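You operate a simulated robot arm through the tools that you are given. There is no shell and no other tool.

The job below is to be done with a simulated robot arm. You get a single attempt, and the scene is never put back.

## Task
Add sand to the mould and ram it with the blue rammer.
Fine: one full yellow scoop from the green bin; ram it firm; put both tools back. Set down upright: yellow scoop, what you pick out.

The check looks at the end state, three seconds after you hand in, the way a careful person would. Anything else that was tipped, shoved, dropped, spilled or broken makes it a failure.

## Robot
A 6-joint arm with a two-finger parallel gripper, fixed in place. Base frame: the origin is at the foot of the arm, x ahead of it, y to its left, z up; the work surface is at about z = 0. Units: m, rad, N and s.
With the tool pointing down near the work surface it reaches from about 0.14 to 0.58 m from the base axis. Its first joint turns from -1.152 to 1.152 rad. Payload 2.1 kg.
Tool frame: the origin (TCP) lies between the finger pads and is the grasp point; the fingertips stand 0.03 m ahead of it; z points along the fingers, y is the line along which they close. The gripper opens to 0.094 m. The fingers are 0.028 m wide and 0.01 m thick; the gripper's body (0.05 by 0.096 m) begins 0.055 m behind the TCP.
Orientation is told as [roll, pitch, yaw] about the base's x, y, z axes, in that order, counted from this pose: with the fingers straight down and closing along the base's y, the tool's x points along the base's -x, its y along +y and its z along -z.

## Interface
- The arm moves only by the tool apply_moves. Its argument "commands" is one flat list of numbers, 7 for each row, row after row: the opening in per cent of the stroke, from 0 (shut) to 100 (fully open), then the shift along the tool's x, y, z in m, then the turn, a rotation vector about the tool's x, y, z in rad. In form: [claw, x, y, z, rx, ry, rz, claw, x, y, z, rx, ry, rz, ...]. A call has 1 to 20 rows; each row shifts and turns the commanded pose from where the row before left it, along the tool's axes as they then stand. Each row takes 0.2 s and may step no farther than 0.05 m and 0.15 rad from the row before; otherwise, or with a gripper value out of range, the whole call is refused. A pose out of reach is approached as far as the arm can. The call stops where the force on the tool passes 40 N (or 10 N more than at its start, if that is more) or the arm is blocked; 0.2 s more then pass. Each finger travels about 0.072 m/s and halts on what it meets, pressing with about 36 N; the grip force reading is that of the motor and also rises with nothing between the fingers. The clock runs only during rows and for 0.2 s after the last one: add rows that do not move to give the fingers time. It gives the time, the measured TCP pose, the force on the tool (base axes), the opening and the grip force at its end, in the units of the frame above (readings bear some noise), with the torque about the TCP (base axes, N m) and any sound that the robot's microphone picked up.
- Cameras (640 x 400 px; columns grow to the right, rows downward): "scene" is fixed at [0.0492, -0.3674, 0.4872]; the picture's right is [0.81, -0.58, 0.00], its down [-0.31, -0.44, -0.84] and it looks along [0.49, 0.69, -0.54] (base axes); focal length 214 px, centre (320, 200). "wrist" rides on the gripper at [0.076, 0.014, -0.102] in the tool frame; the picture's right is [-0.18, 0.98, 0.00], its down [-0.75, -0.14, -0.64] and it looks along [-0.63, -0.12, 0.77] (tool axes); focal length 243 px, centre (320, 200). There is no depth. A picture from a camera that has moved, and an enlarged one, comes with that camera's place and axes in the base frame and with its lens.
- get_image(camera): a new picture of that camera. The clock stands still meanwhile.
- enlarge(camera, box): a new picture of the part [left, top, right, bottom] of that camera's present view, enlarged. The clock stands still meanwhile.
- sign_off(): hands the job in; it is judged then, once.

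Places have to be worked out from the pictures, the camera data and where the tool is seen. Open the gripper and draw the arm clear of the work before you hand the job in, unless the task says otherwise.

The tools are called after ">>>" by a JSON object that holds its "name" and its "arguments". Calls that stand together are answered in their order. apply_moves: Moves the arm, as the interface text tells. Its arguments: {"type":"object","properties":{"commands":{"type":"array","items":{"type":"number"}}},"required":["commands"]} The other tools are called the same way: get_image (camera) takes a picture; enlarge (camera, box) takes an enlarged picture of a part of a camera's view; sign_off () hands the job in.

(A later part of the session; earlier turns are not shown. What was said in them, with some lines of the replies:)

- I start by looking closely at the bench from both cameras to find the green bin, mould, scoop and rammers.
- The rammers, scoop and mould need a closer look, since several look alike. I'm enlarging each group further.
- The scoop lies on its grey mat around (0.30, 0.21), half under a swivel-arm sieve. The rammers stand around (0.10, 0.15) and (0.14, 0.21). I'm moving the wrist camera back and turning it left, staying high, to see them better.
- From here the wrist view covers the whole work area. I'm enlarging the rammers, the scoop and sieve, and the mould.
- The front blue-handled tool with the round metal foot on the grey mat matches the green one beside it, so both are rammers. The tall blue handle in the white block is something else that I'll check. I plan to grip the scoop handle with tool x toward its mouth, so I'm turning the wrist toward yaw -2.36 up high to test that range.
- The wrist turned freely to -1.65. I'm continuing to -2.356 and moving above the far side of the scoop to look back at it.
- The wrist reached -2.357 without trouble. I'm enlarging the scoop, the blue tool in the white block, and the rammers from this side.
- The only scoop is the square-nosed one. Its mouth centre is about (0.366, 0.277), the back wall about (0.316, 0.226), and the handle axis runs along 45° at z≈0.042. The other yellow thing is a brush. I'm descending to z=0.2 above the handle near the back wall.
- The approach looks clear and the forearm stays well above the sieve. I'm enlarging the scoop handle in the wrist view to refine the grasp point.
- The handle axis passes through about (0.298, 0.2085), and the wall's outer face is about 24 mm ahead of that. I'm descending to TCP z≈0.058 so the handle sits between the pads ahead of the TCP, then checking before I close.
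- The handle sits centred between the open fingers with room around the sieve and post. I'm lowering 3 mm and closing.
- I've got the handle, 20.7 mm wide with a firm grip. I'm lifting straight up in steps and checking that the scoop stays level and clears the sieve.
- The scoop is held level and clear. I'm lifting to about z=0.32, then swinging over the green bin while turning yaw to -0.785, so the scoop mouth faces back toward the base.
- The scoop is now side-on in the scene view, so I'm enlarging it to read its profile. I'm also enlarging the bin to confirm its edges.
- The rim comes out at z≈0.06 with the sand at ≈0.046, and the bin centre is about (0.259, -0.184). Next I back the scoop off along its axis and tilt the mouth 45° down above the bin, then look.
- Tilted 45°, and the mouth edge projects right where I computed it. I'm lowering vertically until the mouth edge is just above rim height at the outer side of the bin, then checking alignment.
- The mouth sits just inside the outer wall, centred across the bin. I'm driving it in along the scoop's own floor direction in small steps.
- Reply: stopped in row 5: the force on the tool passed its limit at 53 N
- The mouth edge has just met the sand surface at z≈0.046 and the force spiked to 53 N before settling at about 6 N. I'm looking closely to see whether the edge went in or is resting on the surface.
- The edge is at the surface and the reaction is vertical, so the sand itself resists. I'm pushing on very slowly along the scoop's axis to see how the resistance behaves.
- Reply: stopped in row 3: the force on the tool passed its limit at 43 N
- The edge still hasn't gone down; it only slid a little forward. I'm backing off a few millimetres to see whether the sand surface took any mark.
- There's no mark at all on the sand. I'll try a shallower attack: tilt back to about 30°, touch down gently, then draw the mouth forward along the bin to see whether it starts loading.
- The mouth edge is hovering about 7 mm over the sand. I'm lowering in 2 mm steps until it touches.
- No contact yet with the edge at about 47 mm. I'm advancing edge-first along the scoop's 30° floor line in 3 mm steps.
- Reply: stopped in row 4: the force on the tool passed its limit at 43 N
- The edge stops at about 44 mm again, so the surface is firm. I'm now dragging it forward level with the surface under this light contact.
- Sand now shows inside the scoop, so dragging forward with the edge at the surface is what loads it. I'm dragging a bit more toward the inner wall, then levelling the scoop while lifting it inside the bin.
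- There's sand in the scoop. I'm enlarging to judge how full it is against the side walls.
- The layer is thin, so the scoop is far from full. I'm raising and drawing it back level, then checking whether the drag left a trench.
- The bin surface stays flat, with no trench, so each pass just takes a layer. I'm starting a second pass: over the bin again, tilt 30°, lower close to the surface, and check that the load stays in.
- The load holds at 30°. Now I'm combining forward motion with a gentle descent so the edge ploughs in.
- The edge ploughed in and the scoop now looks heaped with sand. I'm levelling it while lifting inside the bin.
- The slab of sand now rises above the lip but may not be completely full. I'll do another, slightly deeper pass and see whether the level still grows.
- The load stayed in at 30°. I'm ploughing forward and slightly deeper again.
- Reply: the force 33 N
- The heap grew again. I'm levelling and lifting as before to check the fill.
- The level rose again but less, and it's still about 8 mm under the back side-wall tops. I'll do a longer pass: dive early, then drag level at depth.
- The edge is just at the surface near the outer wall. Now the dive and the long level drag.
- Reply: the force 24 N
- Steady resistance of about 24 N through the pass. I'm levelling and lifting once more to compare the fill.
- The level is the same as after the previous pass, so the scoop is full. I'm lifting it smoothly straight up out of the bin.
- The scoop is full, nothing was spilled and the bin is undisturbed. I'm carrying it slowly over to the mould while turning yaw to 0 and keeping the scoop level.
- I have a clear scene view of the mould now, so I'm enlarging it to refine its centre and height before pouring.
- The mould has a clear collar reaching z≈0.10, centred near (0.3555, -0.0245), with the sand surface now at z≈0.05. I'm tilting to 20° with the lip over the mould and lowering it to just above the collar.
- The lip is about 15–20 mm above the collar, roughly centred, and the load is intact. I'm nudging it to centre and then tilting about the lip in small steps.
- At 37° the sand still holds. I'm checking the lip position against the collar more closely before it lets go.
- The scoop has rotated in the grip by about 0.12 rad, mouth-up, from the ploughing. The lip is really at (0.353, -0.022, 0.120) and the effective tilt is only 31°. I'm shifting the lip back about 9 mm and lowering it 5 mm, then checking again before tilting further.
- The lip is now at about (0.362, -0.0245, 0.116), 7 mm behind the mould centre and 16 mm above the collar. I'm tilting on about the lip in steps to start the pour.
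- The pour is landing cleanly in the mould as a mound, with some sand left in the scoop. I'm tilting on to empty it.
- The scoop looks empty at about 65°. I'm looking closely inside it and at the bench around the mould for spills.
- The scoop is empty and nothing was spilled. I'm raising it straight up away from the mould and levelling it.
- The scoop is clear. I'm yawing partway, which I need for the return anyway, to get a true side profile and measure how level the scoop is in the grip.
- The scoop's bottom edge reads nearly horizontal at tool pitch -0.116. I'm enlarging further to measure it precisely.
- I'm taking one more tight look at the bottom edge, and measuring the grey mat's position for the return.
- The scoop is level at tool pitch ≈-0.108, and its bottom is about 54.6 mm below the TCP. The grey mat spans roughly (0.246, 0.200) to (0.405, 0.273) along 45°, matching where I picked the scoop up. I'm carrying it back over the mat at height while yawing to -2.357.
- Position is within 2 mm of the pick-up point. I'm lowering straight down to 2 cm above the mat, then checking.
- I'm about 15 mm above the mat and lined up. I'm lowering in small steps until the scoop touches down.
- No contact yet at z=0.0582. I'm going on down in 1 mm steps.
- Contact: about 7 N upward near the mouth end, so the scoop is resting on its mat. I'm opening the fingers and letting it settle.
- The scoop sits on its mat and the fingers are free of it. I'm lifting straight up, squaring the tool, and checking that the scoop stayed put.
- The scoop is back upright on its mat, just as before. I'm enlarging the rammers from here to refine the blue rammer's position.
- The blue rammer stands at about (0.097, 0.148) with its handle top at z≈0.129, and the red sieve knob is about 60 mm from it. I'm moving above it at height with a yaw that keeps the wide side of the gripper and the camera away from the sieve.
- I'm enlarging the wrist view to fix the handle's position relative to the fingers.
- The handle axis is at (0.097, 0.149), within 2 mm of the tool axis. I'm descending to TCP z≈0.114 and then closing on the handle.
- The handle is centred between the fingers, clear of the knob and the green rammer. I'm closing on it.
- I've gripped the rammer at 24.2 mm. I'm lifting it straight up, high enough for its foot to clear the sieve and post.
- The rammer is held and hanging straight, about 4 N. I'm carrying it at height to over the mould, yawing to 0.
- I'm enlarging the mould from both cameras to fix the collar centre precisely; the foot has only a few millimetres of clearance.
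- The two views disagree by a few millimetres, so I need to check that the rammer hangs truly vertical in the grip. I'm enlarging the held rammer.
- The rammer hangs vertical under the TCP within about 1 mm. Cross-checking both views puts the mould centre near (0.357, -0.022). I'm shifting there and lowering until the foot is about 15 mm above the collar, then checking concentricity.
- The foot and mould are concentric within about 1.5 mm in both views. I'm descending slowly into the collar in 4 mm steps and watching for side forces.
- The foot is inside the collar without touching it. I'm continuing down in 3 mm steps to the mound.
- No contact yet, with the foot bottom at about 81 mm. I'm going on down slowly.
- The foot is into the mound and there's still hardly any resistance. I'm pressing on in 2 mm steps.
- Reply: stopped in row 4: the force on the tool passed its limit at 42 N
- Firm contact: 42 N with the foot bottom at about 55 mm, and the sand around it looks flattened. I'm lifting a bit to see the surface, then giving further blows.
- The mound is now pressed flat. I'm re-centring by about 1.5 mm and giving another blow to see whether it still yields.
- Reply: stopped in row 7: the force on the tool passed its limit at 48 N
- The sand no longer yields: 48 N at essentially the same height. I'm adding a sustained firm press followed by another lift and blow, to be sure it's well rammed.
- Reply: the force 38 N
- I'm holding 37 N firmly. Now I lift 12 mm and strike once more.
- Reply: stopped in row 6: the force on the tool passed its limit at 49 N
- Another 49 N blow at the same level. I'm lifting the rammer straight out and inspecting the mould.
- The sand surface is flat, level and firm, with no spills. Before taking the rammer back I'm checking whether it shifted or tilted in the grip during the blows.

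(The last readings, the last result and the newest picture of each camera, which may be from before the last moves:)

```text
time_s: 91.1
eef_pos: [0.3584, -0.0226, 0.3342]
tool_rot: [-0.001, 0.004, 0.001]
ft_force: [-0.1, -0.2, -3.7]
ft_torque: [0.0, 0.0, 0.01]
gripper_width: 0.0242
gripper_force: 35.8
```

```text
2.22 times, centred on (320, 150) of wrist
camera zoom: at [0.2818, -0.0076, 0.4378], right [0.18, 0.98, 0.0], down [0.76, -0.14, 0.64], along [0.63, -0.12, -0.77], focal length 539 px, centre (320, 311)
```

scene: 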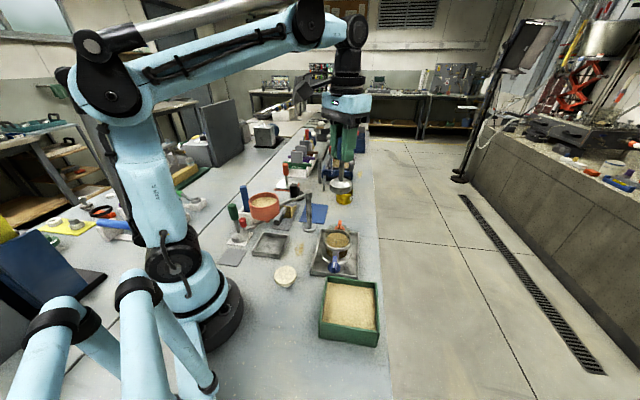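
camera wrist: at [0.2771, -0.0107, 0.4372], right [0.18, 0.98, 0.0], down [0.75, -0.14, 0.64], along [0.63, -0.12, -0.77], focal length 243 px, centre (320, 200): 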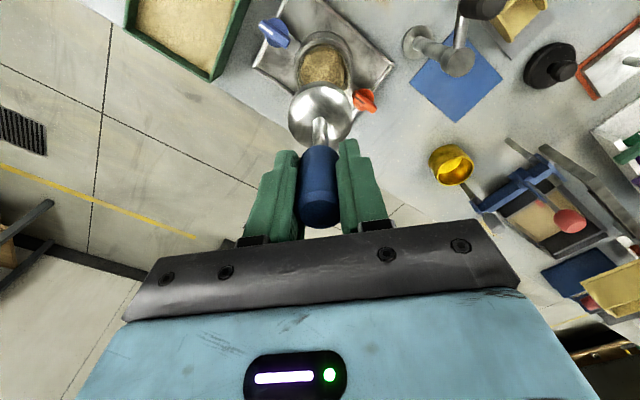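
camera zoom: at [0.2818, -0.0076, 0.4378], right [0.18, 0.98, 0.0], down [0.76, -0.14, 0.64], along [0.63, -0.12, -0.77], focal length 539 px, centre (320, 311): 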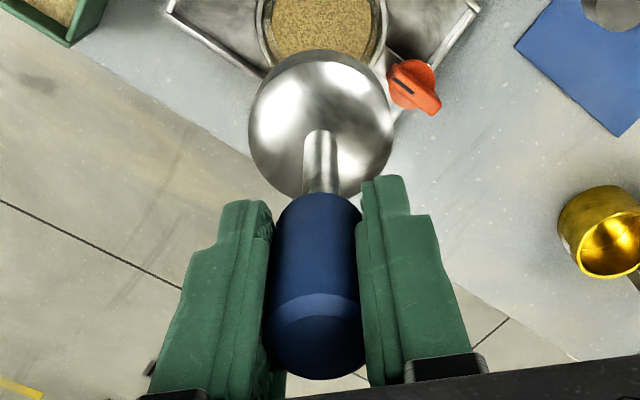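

The rammer is still vertical; it only slid up about 2 mm in the grip. I'm carrying it back at height over its grey mat, yawing to -0.688 as at pick-up.

>>> {"name": "apply_moves", "arguments": {"commands": [0, 0.02176, 0.01423, 0, 0, 0, 0.0573, 0, 0.02254, 0.01296, 0, 0, 0, 0.0573, 0, 0.02324, 0.01165, 0, 0, 0, 0.0573, 0, 0.02387, 0.0103, 0, 0, 0, 0.0573, 0, 0.02442, 0.00891, 0, 0, 0, 0.0573, 0, 0.02489, 0.0075, 0, 0, 0, 0.0573, 0, 0.02528, 0.00606, 0, 0, 0, 0.0573, 0, 0.02559, 0.00461, 0, 0, 0, 0.0573, 0, 0.02581, 0.00313, 0, 0, 0, 0.0573, 0, 0.02595, 0.00165, 0, 0, 0, 0.0573, 0, 0.026, 0.00016, 0, 0, 0, 0.0573, 0, 0.02597, -0.00133, 0, 0, 0, 0.0573, 0, 0, 0, 0, 0, 0, 0]}}

>>> {"name": "get_image", "arguments": {"camera": "wrist"}}

>>> {"name": "enlarge", "arguments": {"camera": "wrist", "box": [270, 10, 380, 150]}}

```text
time_s: 93.9
eef_pos: [0.0981, 0.1496, 0.3371]
tool_rot: [-0.004, 0.005, -0.689]
ft_force: [0.4, 0.1, -3.7]
ft_torque: [-0.03, 0.04, 0.03]
gripper_width: 0.0241
gripper_force: 36.0
```

```text
taken
camera wrist: at [0.0483, 0.2088, 0.4399], right [0.77, 0.64, 0.0], down [0.5, -0.59, 0.64], along [0.41, -0.49, -0.77], focal length 243 px, centre (320, 200)
```

wrist: 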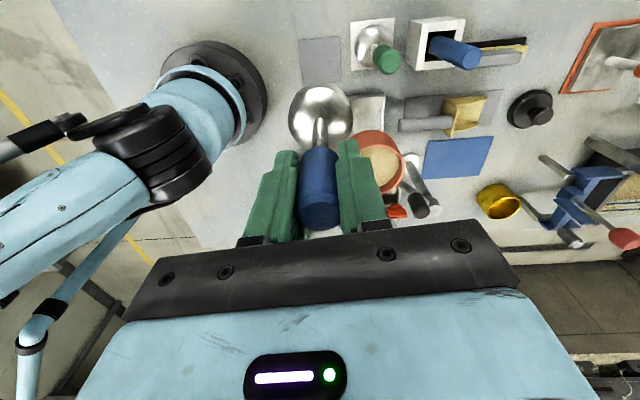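

```text
2.86 times, centred on (325, 80) of wrist
camera zoom: at [0.0483, 0.2088, 0.4399], right [0.77, 0.64, 0.0], down [0.5, -0.59, 0.64], along [0.41, -0.49, -0.77], focal length 693 px, centre (306, 543)
```

zoom: 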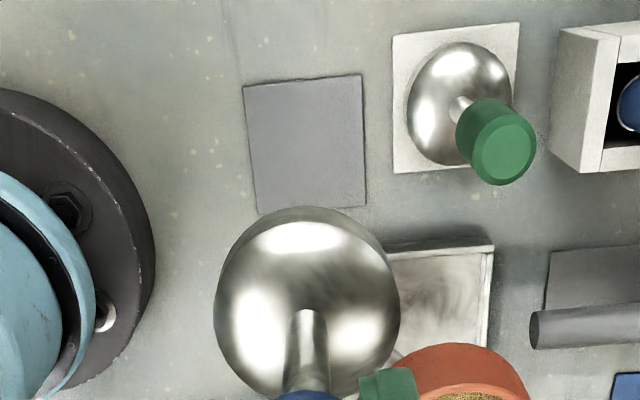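

The empty grey mat is centred at about (0.096, 0.151) and I'm right over it. I'm lowering straight down to about 10 mm above it.

>>> {"name": "apply_moves", "arguments": {"commands": [0, 0.001, -0.0008, 0.04, 0, 0, 0, 0, 0, 0, 0.04, 0, 0, 0, 0, 0, 0, 0.04, 0, 0, 0, 0, 0, 0, 0.04, 0, 0, 0, 0, 0, 0, 0.035, 0, 0, 0, 0, 0, 0, 0.018, 0, 0, 0, 0, 0, 0, 0, 0, 0, 0]}}

>>> {"name": "get_image", "arguments": {"camera": "wrist"}}

>>> {"name": "enlarge", "arguments": {"camera": "scene", "box": [190, 180, 280, 275]}}

```text
time_s: 95.5
eef_pos: [0.0953, 0.1483, 0.123]
tool_rot: [-0.004, 0.005, -0.688]
ft_force: [-0.6, 0.2, -3.7]
ft_torque: [0.04, -0.02, -0.03]
gripper_width: 0.0241
gripper_force: 36.1
```

```text
taken
camera wrist: at [0.045, 0.2081, 0.2262], right [0.77, 0.64, 0.0], down [0.5, -0.59, 0.64], along [0.41, -0.49, -0.77], focal length 243 px, centre (320, 200)
```

wrist: 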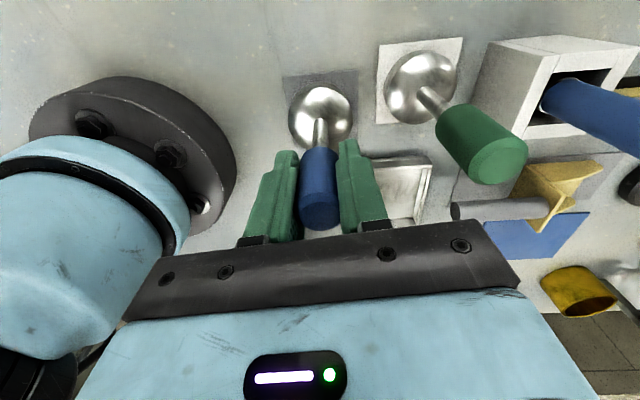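

```text
4.21 times, centred on (235, 228) of scene
camera zoom: at [0.0492, -0.3674, 0.4872], right [0.81, -0.58, 0.0], down [-0.31, -0.44, -0.84], along [0.49, 0.69, -0.54], focal length 903 px, centre (678, 84)
```

zoom: 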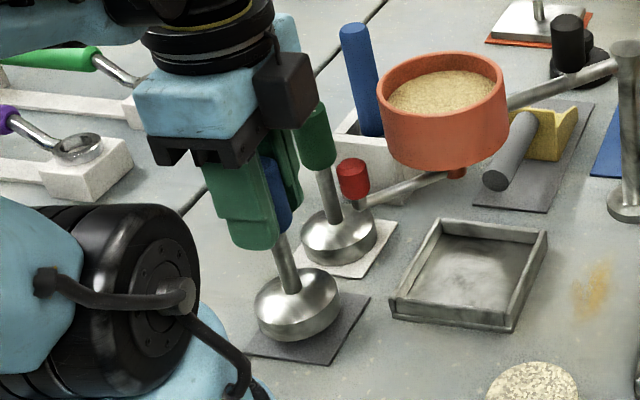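

It's hanging upright over the mat. I'm lowering in fine steps until it touches.

>>> {"name": "apply_moves", "arguments": {"commands": [0, 0, 0.001, 0.004, 0, 0, 0, 0, 0, 0, 0.003, 0, 0, 0, 0, 0, 0, 0.0015, 0, 0, 0, 0, 0, 0, 0.001, 0, 0, 0, 0, 0, 0, 0, 0, 0, 0]}}

```text
time_s: 96.7
eef_pos: [0.096, 0.1501, 0.1148]
tool_rot: [-0.003, 0.005, -0.686]
ft_force: [-0.4, 0.2, -4.6]
ft_torque: [-0.01, 0.02, 0.02]
gripper_width: 0.0243
gripper_force: 35.3
```

>>> {"name": "apply_moves", "arguments": {"commands": [0, 0, 0, 0.001, 0, 0, 0, 0, 0, 0, 0.001, 0, 0, 0, 0, 0, 0, 0, 0, 0, 0]}}

```text
time_s: 97.5
eef_pos: [0.0955, 0.1504, 0.1128]
tool_rot: [-0.004, 0.006, -0.687]
ft_force: [0.0, 0.8, -3.3]
ft_torque: [-0.01, -0.01, 0.02]
gripper_width: 0.0243
gripper_force: 36.1
```

Still hanging freely at z=0.1128. I'm continuing in half-millimetre steps.

>>> {"name": "apply_moves", "arguments": {"commands": [0, 0, 0, 0.0007, 0, 0, 0, 0, 0, 0, 0.0007, 0, 0, 0, 0, 0, 0, 0, 0, 0, 0]}}

```text
time_s: 98.3
eef_pos: [0.0977, 0.1499, 0.1132]
tool_rot: [-0.005, 0.004, -0.688]
ft_force: [-1.4, -5.7, 22.8]
ft_torque: [-0.12, -0.21, 0.05]
gripper_width: 0.0244
gripper_force: 35.9
```

It's firmly on the mat, at 23 N. I'm easing up slightly to unload it, then opening.

>>> {"name": "apply_moves", "arguments": {"commands": [0, 0, 0, -0.0009, 0, 0, 0, 0, 0, 0, 0, 0, 0, 0]}}

```text
time_s: 98.9
eef_pos: [0.0945, 0.1501, 0.1118]
tool_rot: [-0.002, 0.004, -0.688]
ft_force: [2.5, -0.7, 0.3]
ft_torque: [-0.02, -0.32, -0.02]
gripper_width: 0.0243
gripper_force: 35.4
```

The mat now carries the rammer's weight. I'm opening the fingers.

>>> {"name": "apply_moves", "arguments": {"commands": [30, 0, 0, 0, 0, 0, 0, 40, 0, 0, 0, 0, 0, 0, 60, 0, 0, 0, 0, 0, 0, 60, 0, 0, 0, 0, 0, 0, 60, 0, 0, 0, 0, 0, 0]}}

>>> {"name": "get_image", "arguments": {"camera": "wrist"}}

>>> {"name": "enlarge", "arguments": {"camera": "scene", "box": [190, 180, 280, 275]}}

```text
time_s: 100.1
eef_pos: [0.0956, 0.1502, 0.1121]
tool_rot: [-0.003, 0.006, -0.688]
ft_force: [-0.6, 0.2, 0.8]
ft_torque: [-0.02, -0.01, 0.02]
gripper_width: 0.0565
gripper_force: 0.0
```

```text
taken
camera wrist: at [0.0449, 0.2092, 0.2152], right [0.77, 0.64, 0.0], down [0.5, -0.59, 0.64], along [0.41, -0.49, -0.77], focal length 243 px, centre (320, 200)
```

wrist: 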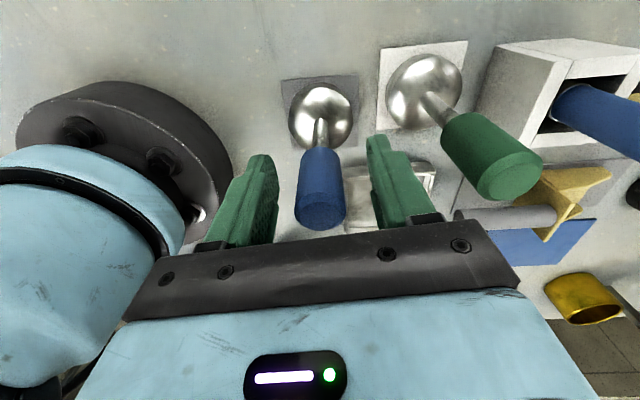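

```text
4.21 times, centred on (235, 228) of scene
camera zoom: at [0.0492, -0.3674, 0.4872], right [0.81, -0.58, 0.0], down [-0.31, -0.44, -0.84], along [0.49, 0.69, -0.54], focal length 903 px, centre (678, 84)
```

zoom: 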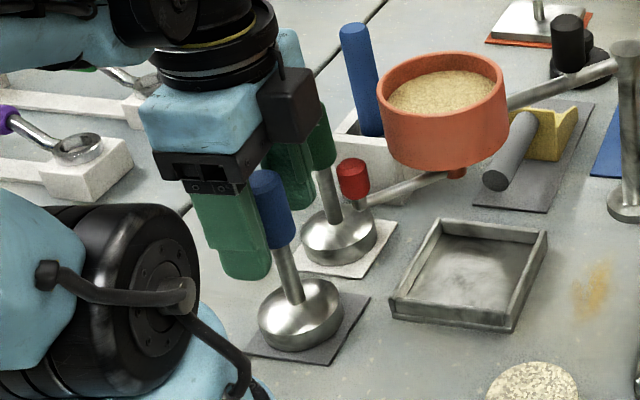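

The rammer stands free and upright on its mat. I'm raising the gripper straight up clear of it.

>>> {"name": "apply_moves", "arguments": {"commands": [60, 0, 0, -0.02, 0, 0, 0, 60, 0, 0, -0.04, 0, 0, 0, 60, 0, 0, -0.04, 0, 0, 0, 60, 0, 0, -0.04, 0, 0, 0, 60, 0, 0, -0.045, 0, 0, 0, 60, 0, 0, -0.045, 0, 0, 0, 60, 0, 0, 0, 0, 0, 0]}}

>>> {"name": "get_image", "arguments": {"camera": "wrist"}}

>>> {"name": "get_image", "arguments": {"camera": "scene"}}

>>> {"name": "enlarge", "arguments": {"camera": "scene", "box": [200, 170, 400, 350]}}

```text
time_s: 101.7
eef_pos: [0.0982, 0.1477, 0.3427]
tool_rot: [-0.003, 0.006, -0.686]
ft_force: [0.6, 0.3, 0.3]
ft_torque: [0.0, -0.01, 0.0]
gripper_width: 0.0566
gripper_force: 0.0
```

```text
taken
camera wrist: at [0.0477, 0.2077, 0.4465], right [0.77, 0.64, 0.0], down [0.5, -0.59, 0.64], along [0.41, -0.49, -0.77], focal length 243 px, centre (320, 200)
```

wrist: 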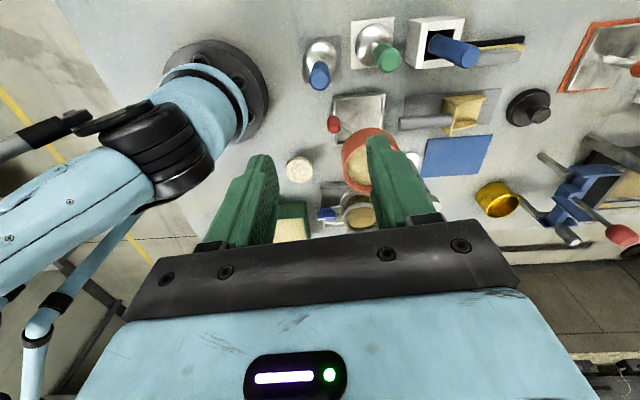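

```text
taken
```

scene: 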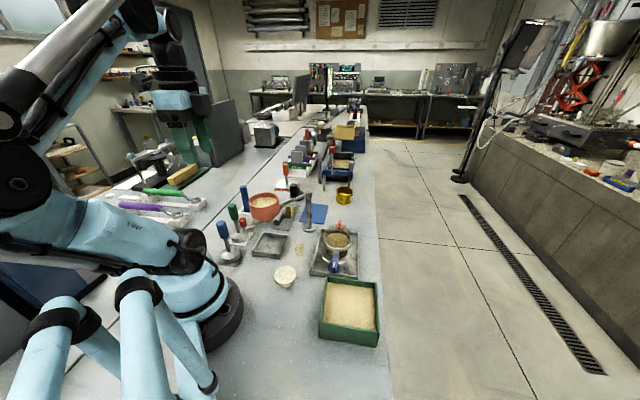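

```text
2.22 times, centred on (300, 260) of scene
camera zoom: at [0.0492, -0.3673, 0.4872], right [0.81, -0.58, 0.0], down [-0.31, -0.44, -0.84], along [0.49, 0.69, -0.54], focal length 477 px, centre (364, 67)
```

zoom: 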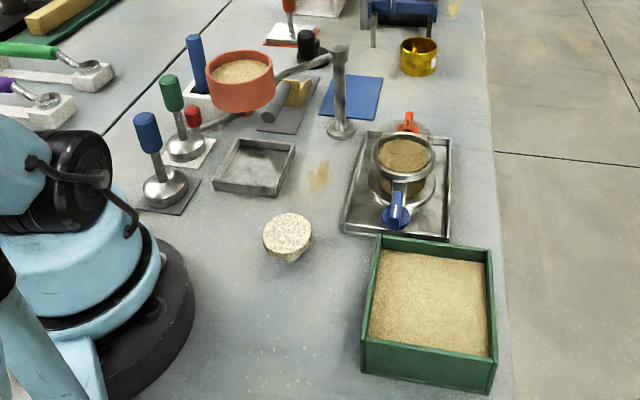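

Everything looks in place. I'm enlarging the rammer and mat, the mould, and the bench near the bin for a last check for spills.

>>> {"name": "enlarge", "arguments": {"camera": "scene", "box": [210, 210, 280, 275]}}

>>> {"name": "enlarge", "arguments": {"camera": "scene", "box": [300, 215, 370, 280]}}

>>> {"name": "enlarge", "arguments": {"camera": "scene", "box": [300, 265, 400, 355]}}

>>> {"name": "enlarge", "arguments": {"camera": "wrist", "box": [300, 30, 520, 150]}}

```text
6.15 times, centred on (245, 242) of scene
camera zoom: at [0.0492, -0.3673, 0.4872], right [0.81, -0.58, 0.0], down [-0.31, -0.44, -0.84], along [0.49, 0.69, -0.54], focal length 1320 px, centre (782, -62)
```

zoom: 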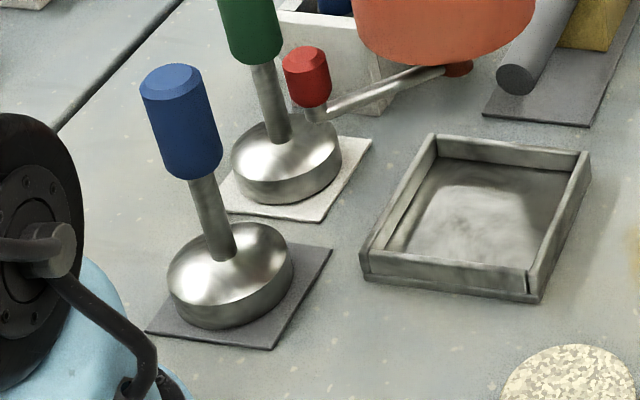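

```text
6.15 times, centred on (335, 248) of scene
camera zoom: at [0.0492, -0.3673, 0.4872], right [0.81, -0.58, 0.0], down [-0.31, -0.44, -0.84], along [0.49, 0.69, -0.54], focal length 1320 px, centre (228, -92)
```

zoom: 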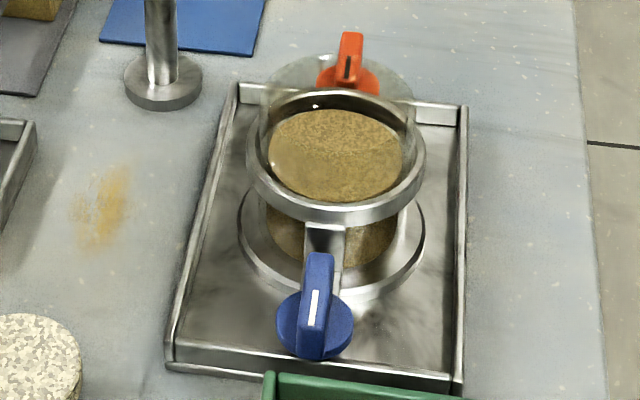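

```text
4.44 times, centred on (350, 310) of scene
camera zoom: at [0.0492, -0.3673, 0.4872], right [0.81, -0.58, 0.0], down [-0.31, -0.44, -0.84], along [0.49, 0.69, -0.54], focal length 953 px, centre (187, -289)
```

zoom: 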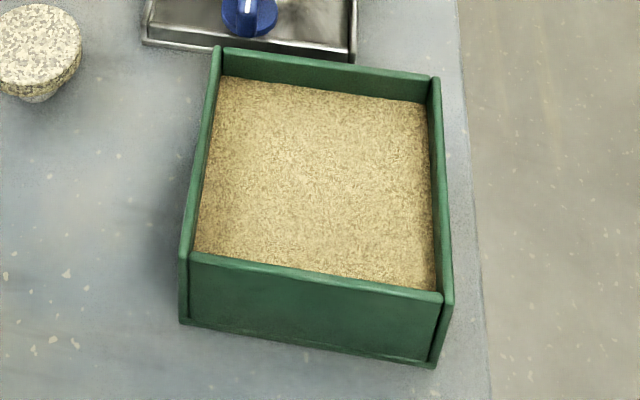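

```text
2.91 times, centred on (410, 90) of wrist
camera zoom: at [0.0477, 0.2077, 0.4465], right [0.77, 0.64, 0.0], down [0.5, -0.59, 0.64], along [0.41, -0.49, -0.77], focal length 706 px, centre (58, 520)
```

zoom: 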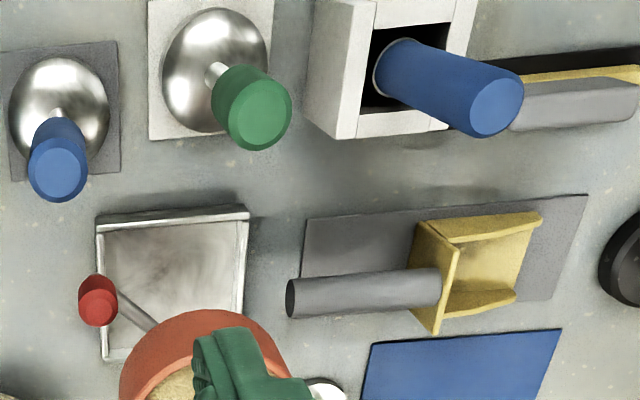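

The rammed surface is flat and higher than before. I see a slightly speckled patch on the metal tray by the blue knob, so I'm zooming in to rule out spilled sand.

>>> {"name": "enlarge", "arguments": {"camera": "scene", "box": [325, 255, 360, 280]}}

>>> {"name": "enlarge", "arguments": {"camera": "scene", "box": [305, 250, 340, 280]}}

```text
16.00 times, centred on (342, 268) of scene
camera zoom: at [0.0492, -0.3673, 0.4872], right [0.81, -0.58, 0.0], down [-0.31, -0.44, -0.84], along [0.49, 0.69, -0.54], focal length 3432 px, centre (-40, -880)
```

zoom: 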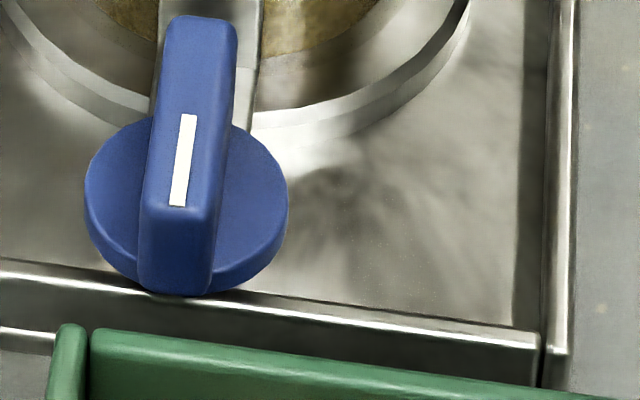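

```text
13.33 times, centred on (322, 265) of scene
camera zoom: at [0.0492, -0.3673, 0.4872], right [0.81, -0.58, 0.0], down [-0.31, -0.44, -0.84], along [0.49, 0.69, -0.54], focal length 2860 px, centre (287, -667)
```

zoom: 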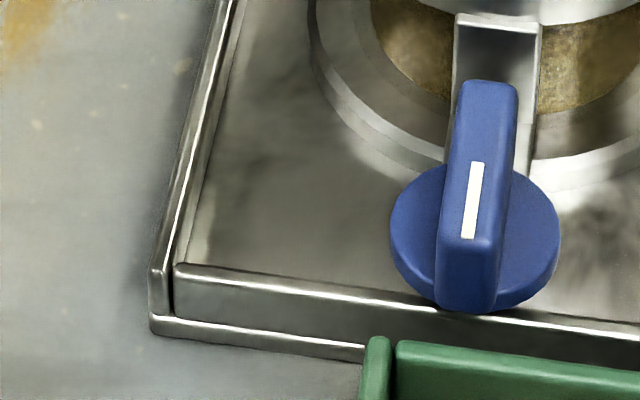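

The tray is clean; that was only metal texture. I'm opening the gripper fully and drawing the arm up and clear of the work.

>>> {"name": "apply_moves", "arguments": {"commands": [100, 0, 0, -0.03, 0, 0, 0, 100, -0.0346, 0.0051, -0.016, 0, 0, 0, 100, -0.0346, 0.0051, -0.016, 0, 0, 0, 100, -0.0346, 0.0051, -0.016, 0, 0, 0, 100, -0.0346, 0.0051, -0.016, 0, 0, 0, 100, -0.0346, 0.0051, -0.01, 0, 0, 0, 100, 0, 0, 0, 0, 0, 0, 100, 0, 0, 0, 0, 0, 0]}}

>>> {"name": "get_image", "arguments": {"camera": "scene"}}

>>> {"name": "get_image", "arguments": {"camera": "wrist"}}

```text
time_s: 103.5
eef_pos: [0.2495, 0.0586, 0.4437]
tool_rot: [-0.003, 0.006, -0.688]
ft_force: [-0.7, 0.2, -0.1]
ft_torque: [0.01, -0.02, 0.01]
gripper_width: 0.0938
gripper_force: 0.1
```

```text
taken
```

scene: 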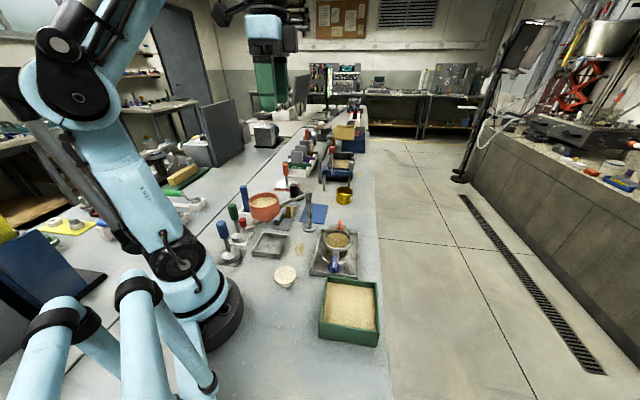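

```text
taken
camera wrist: at [0.1986, 0.1173, 0.547], right [0.77, 0.64, 0.0], down [0.5, -0.59, 0.64], along [0.41, -0.49, -0.77], focal length 243 px, centre (320, 200)
```

wrist: 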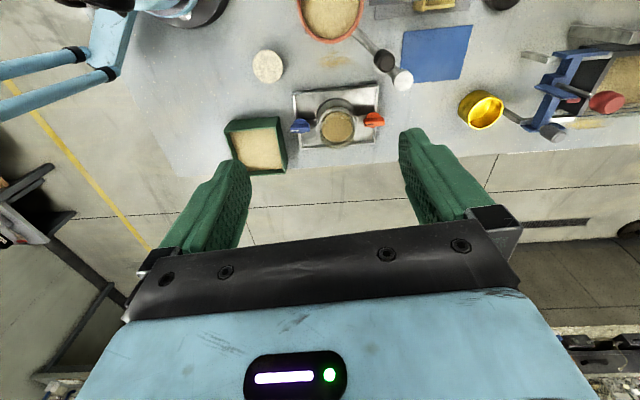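

The arm is clear with the gripper open. The scoop and the blue rammer are upright on their mats, the mould holds one rammed scoop of sand, and nothing else has moved. I'm handing in.

>>> {"name": "sign_off", "arguments": {}}

```text
The job is handed in.
```

I put one full yellow scoop of sand from the green bin into the mould and rammed it with the blue rammer. Both tools are back on their mats, and I've handed the job in; no verdict has come back yet.

- **Sand:** It took four passes to fill the scoop. The level was the same after the third and fourth passes, so I took it as full. It emptied completely into the mould, and I saw no spilled sand on the bench or tray.
- **Ramming:** I gave three blows of 42 to 49 N plus a steady 37 N press. The surface came out flat and higher than before. It stopped giving after the first blow, so I judged it firm.
- **Tools:** The scoop sits upright on its mat within a couple of millimetres of where it was. The blue rammer stands upright, centred on its own mat. Several tools have blue handles; I used the one with the round metal foot, next to the matching green one.
- **Everything else:** The sieve, green rammer, mould knobs, bin and other items look unmoved in the final pictures. The arm is raised clear with the gripper open.
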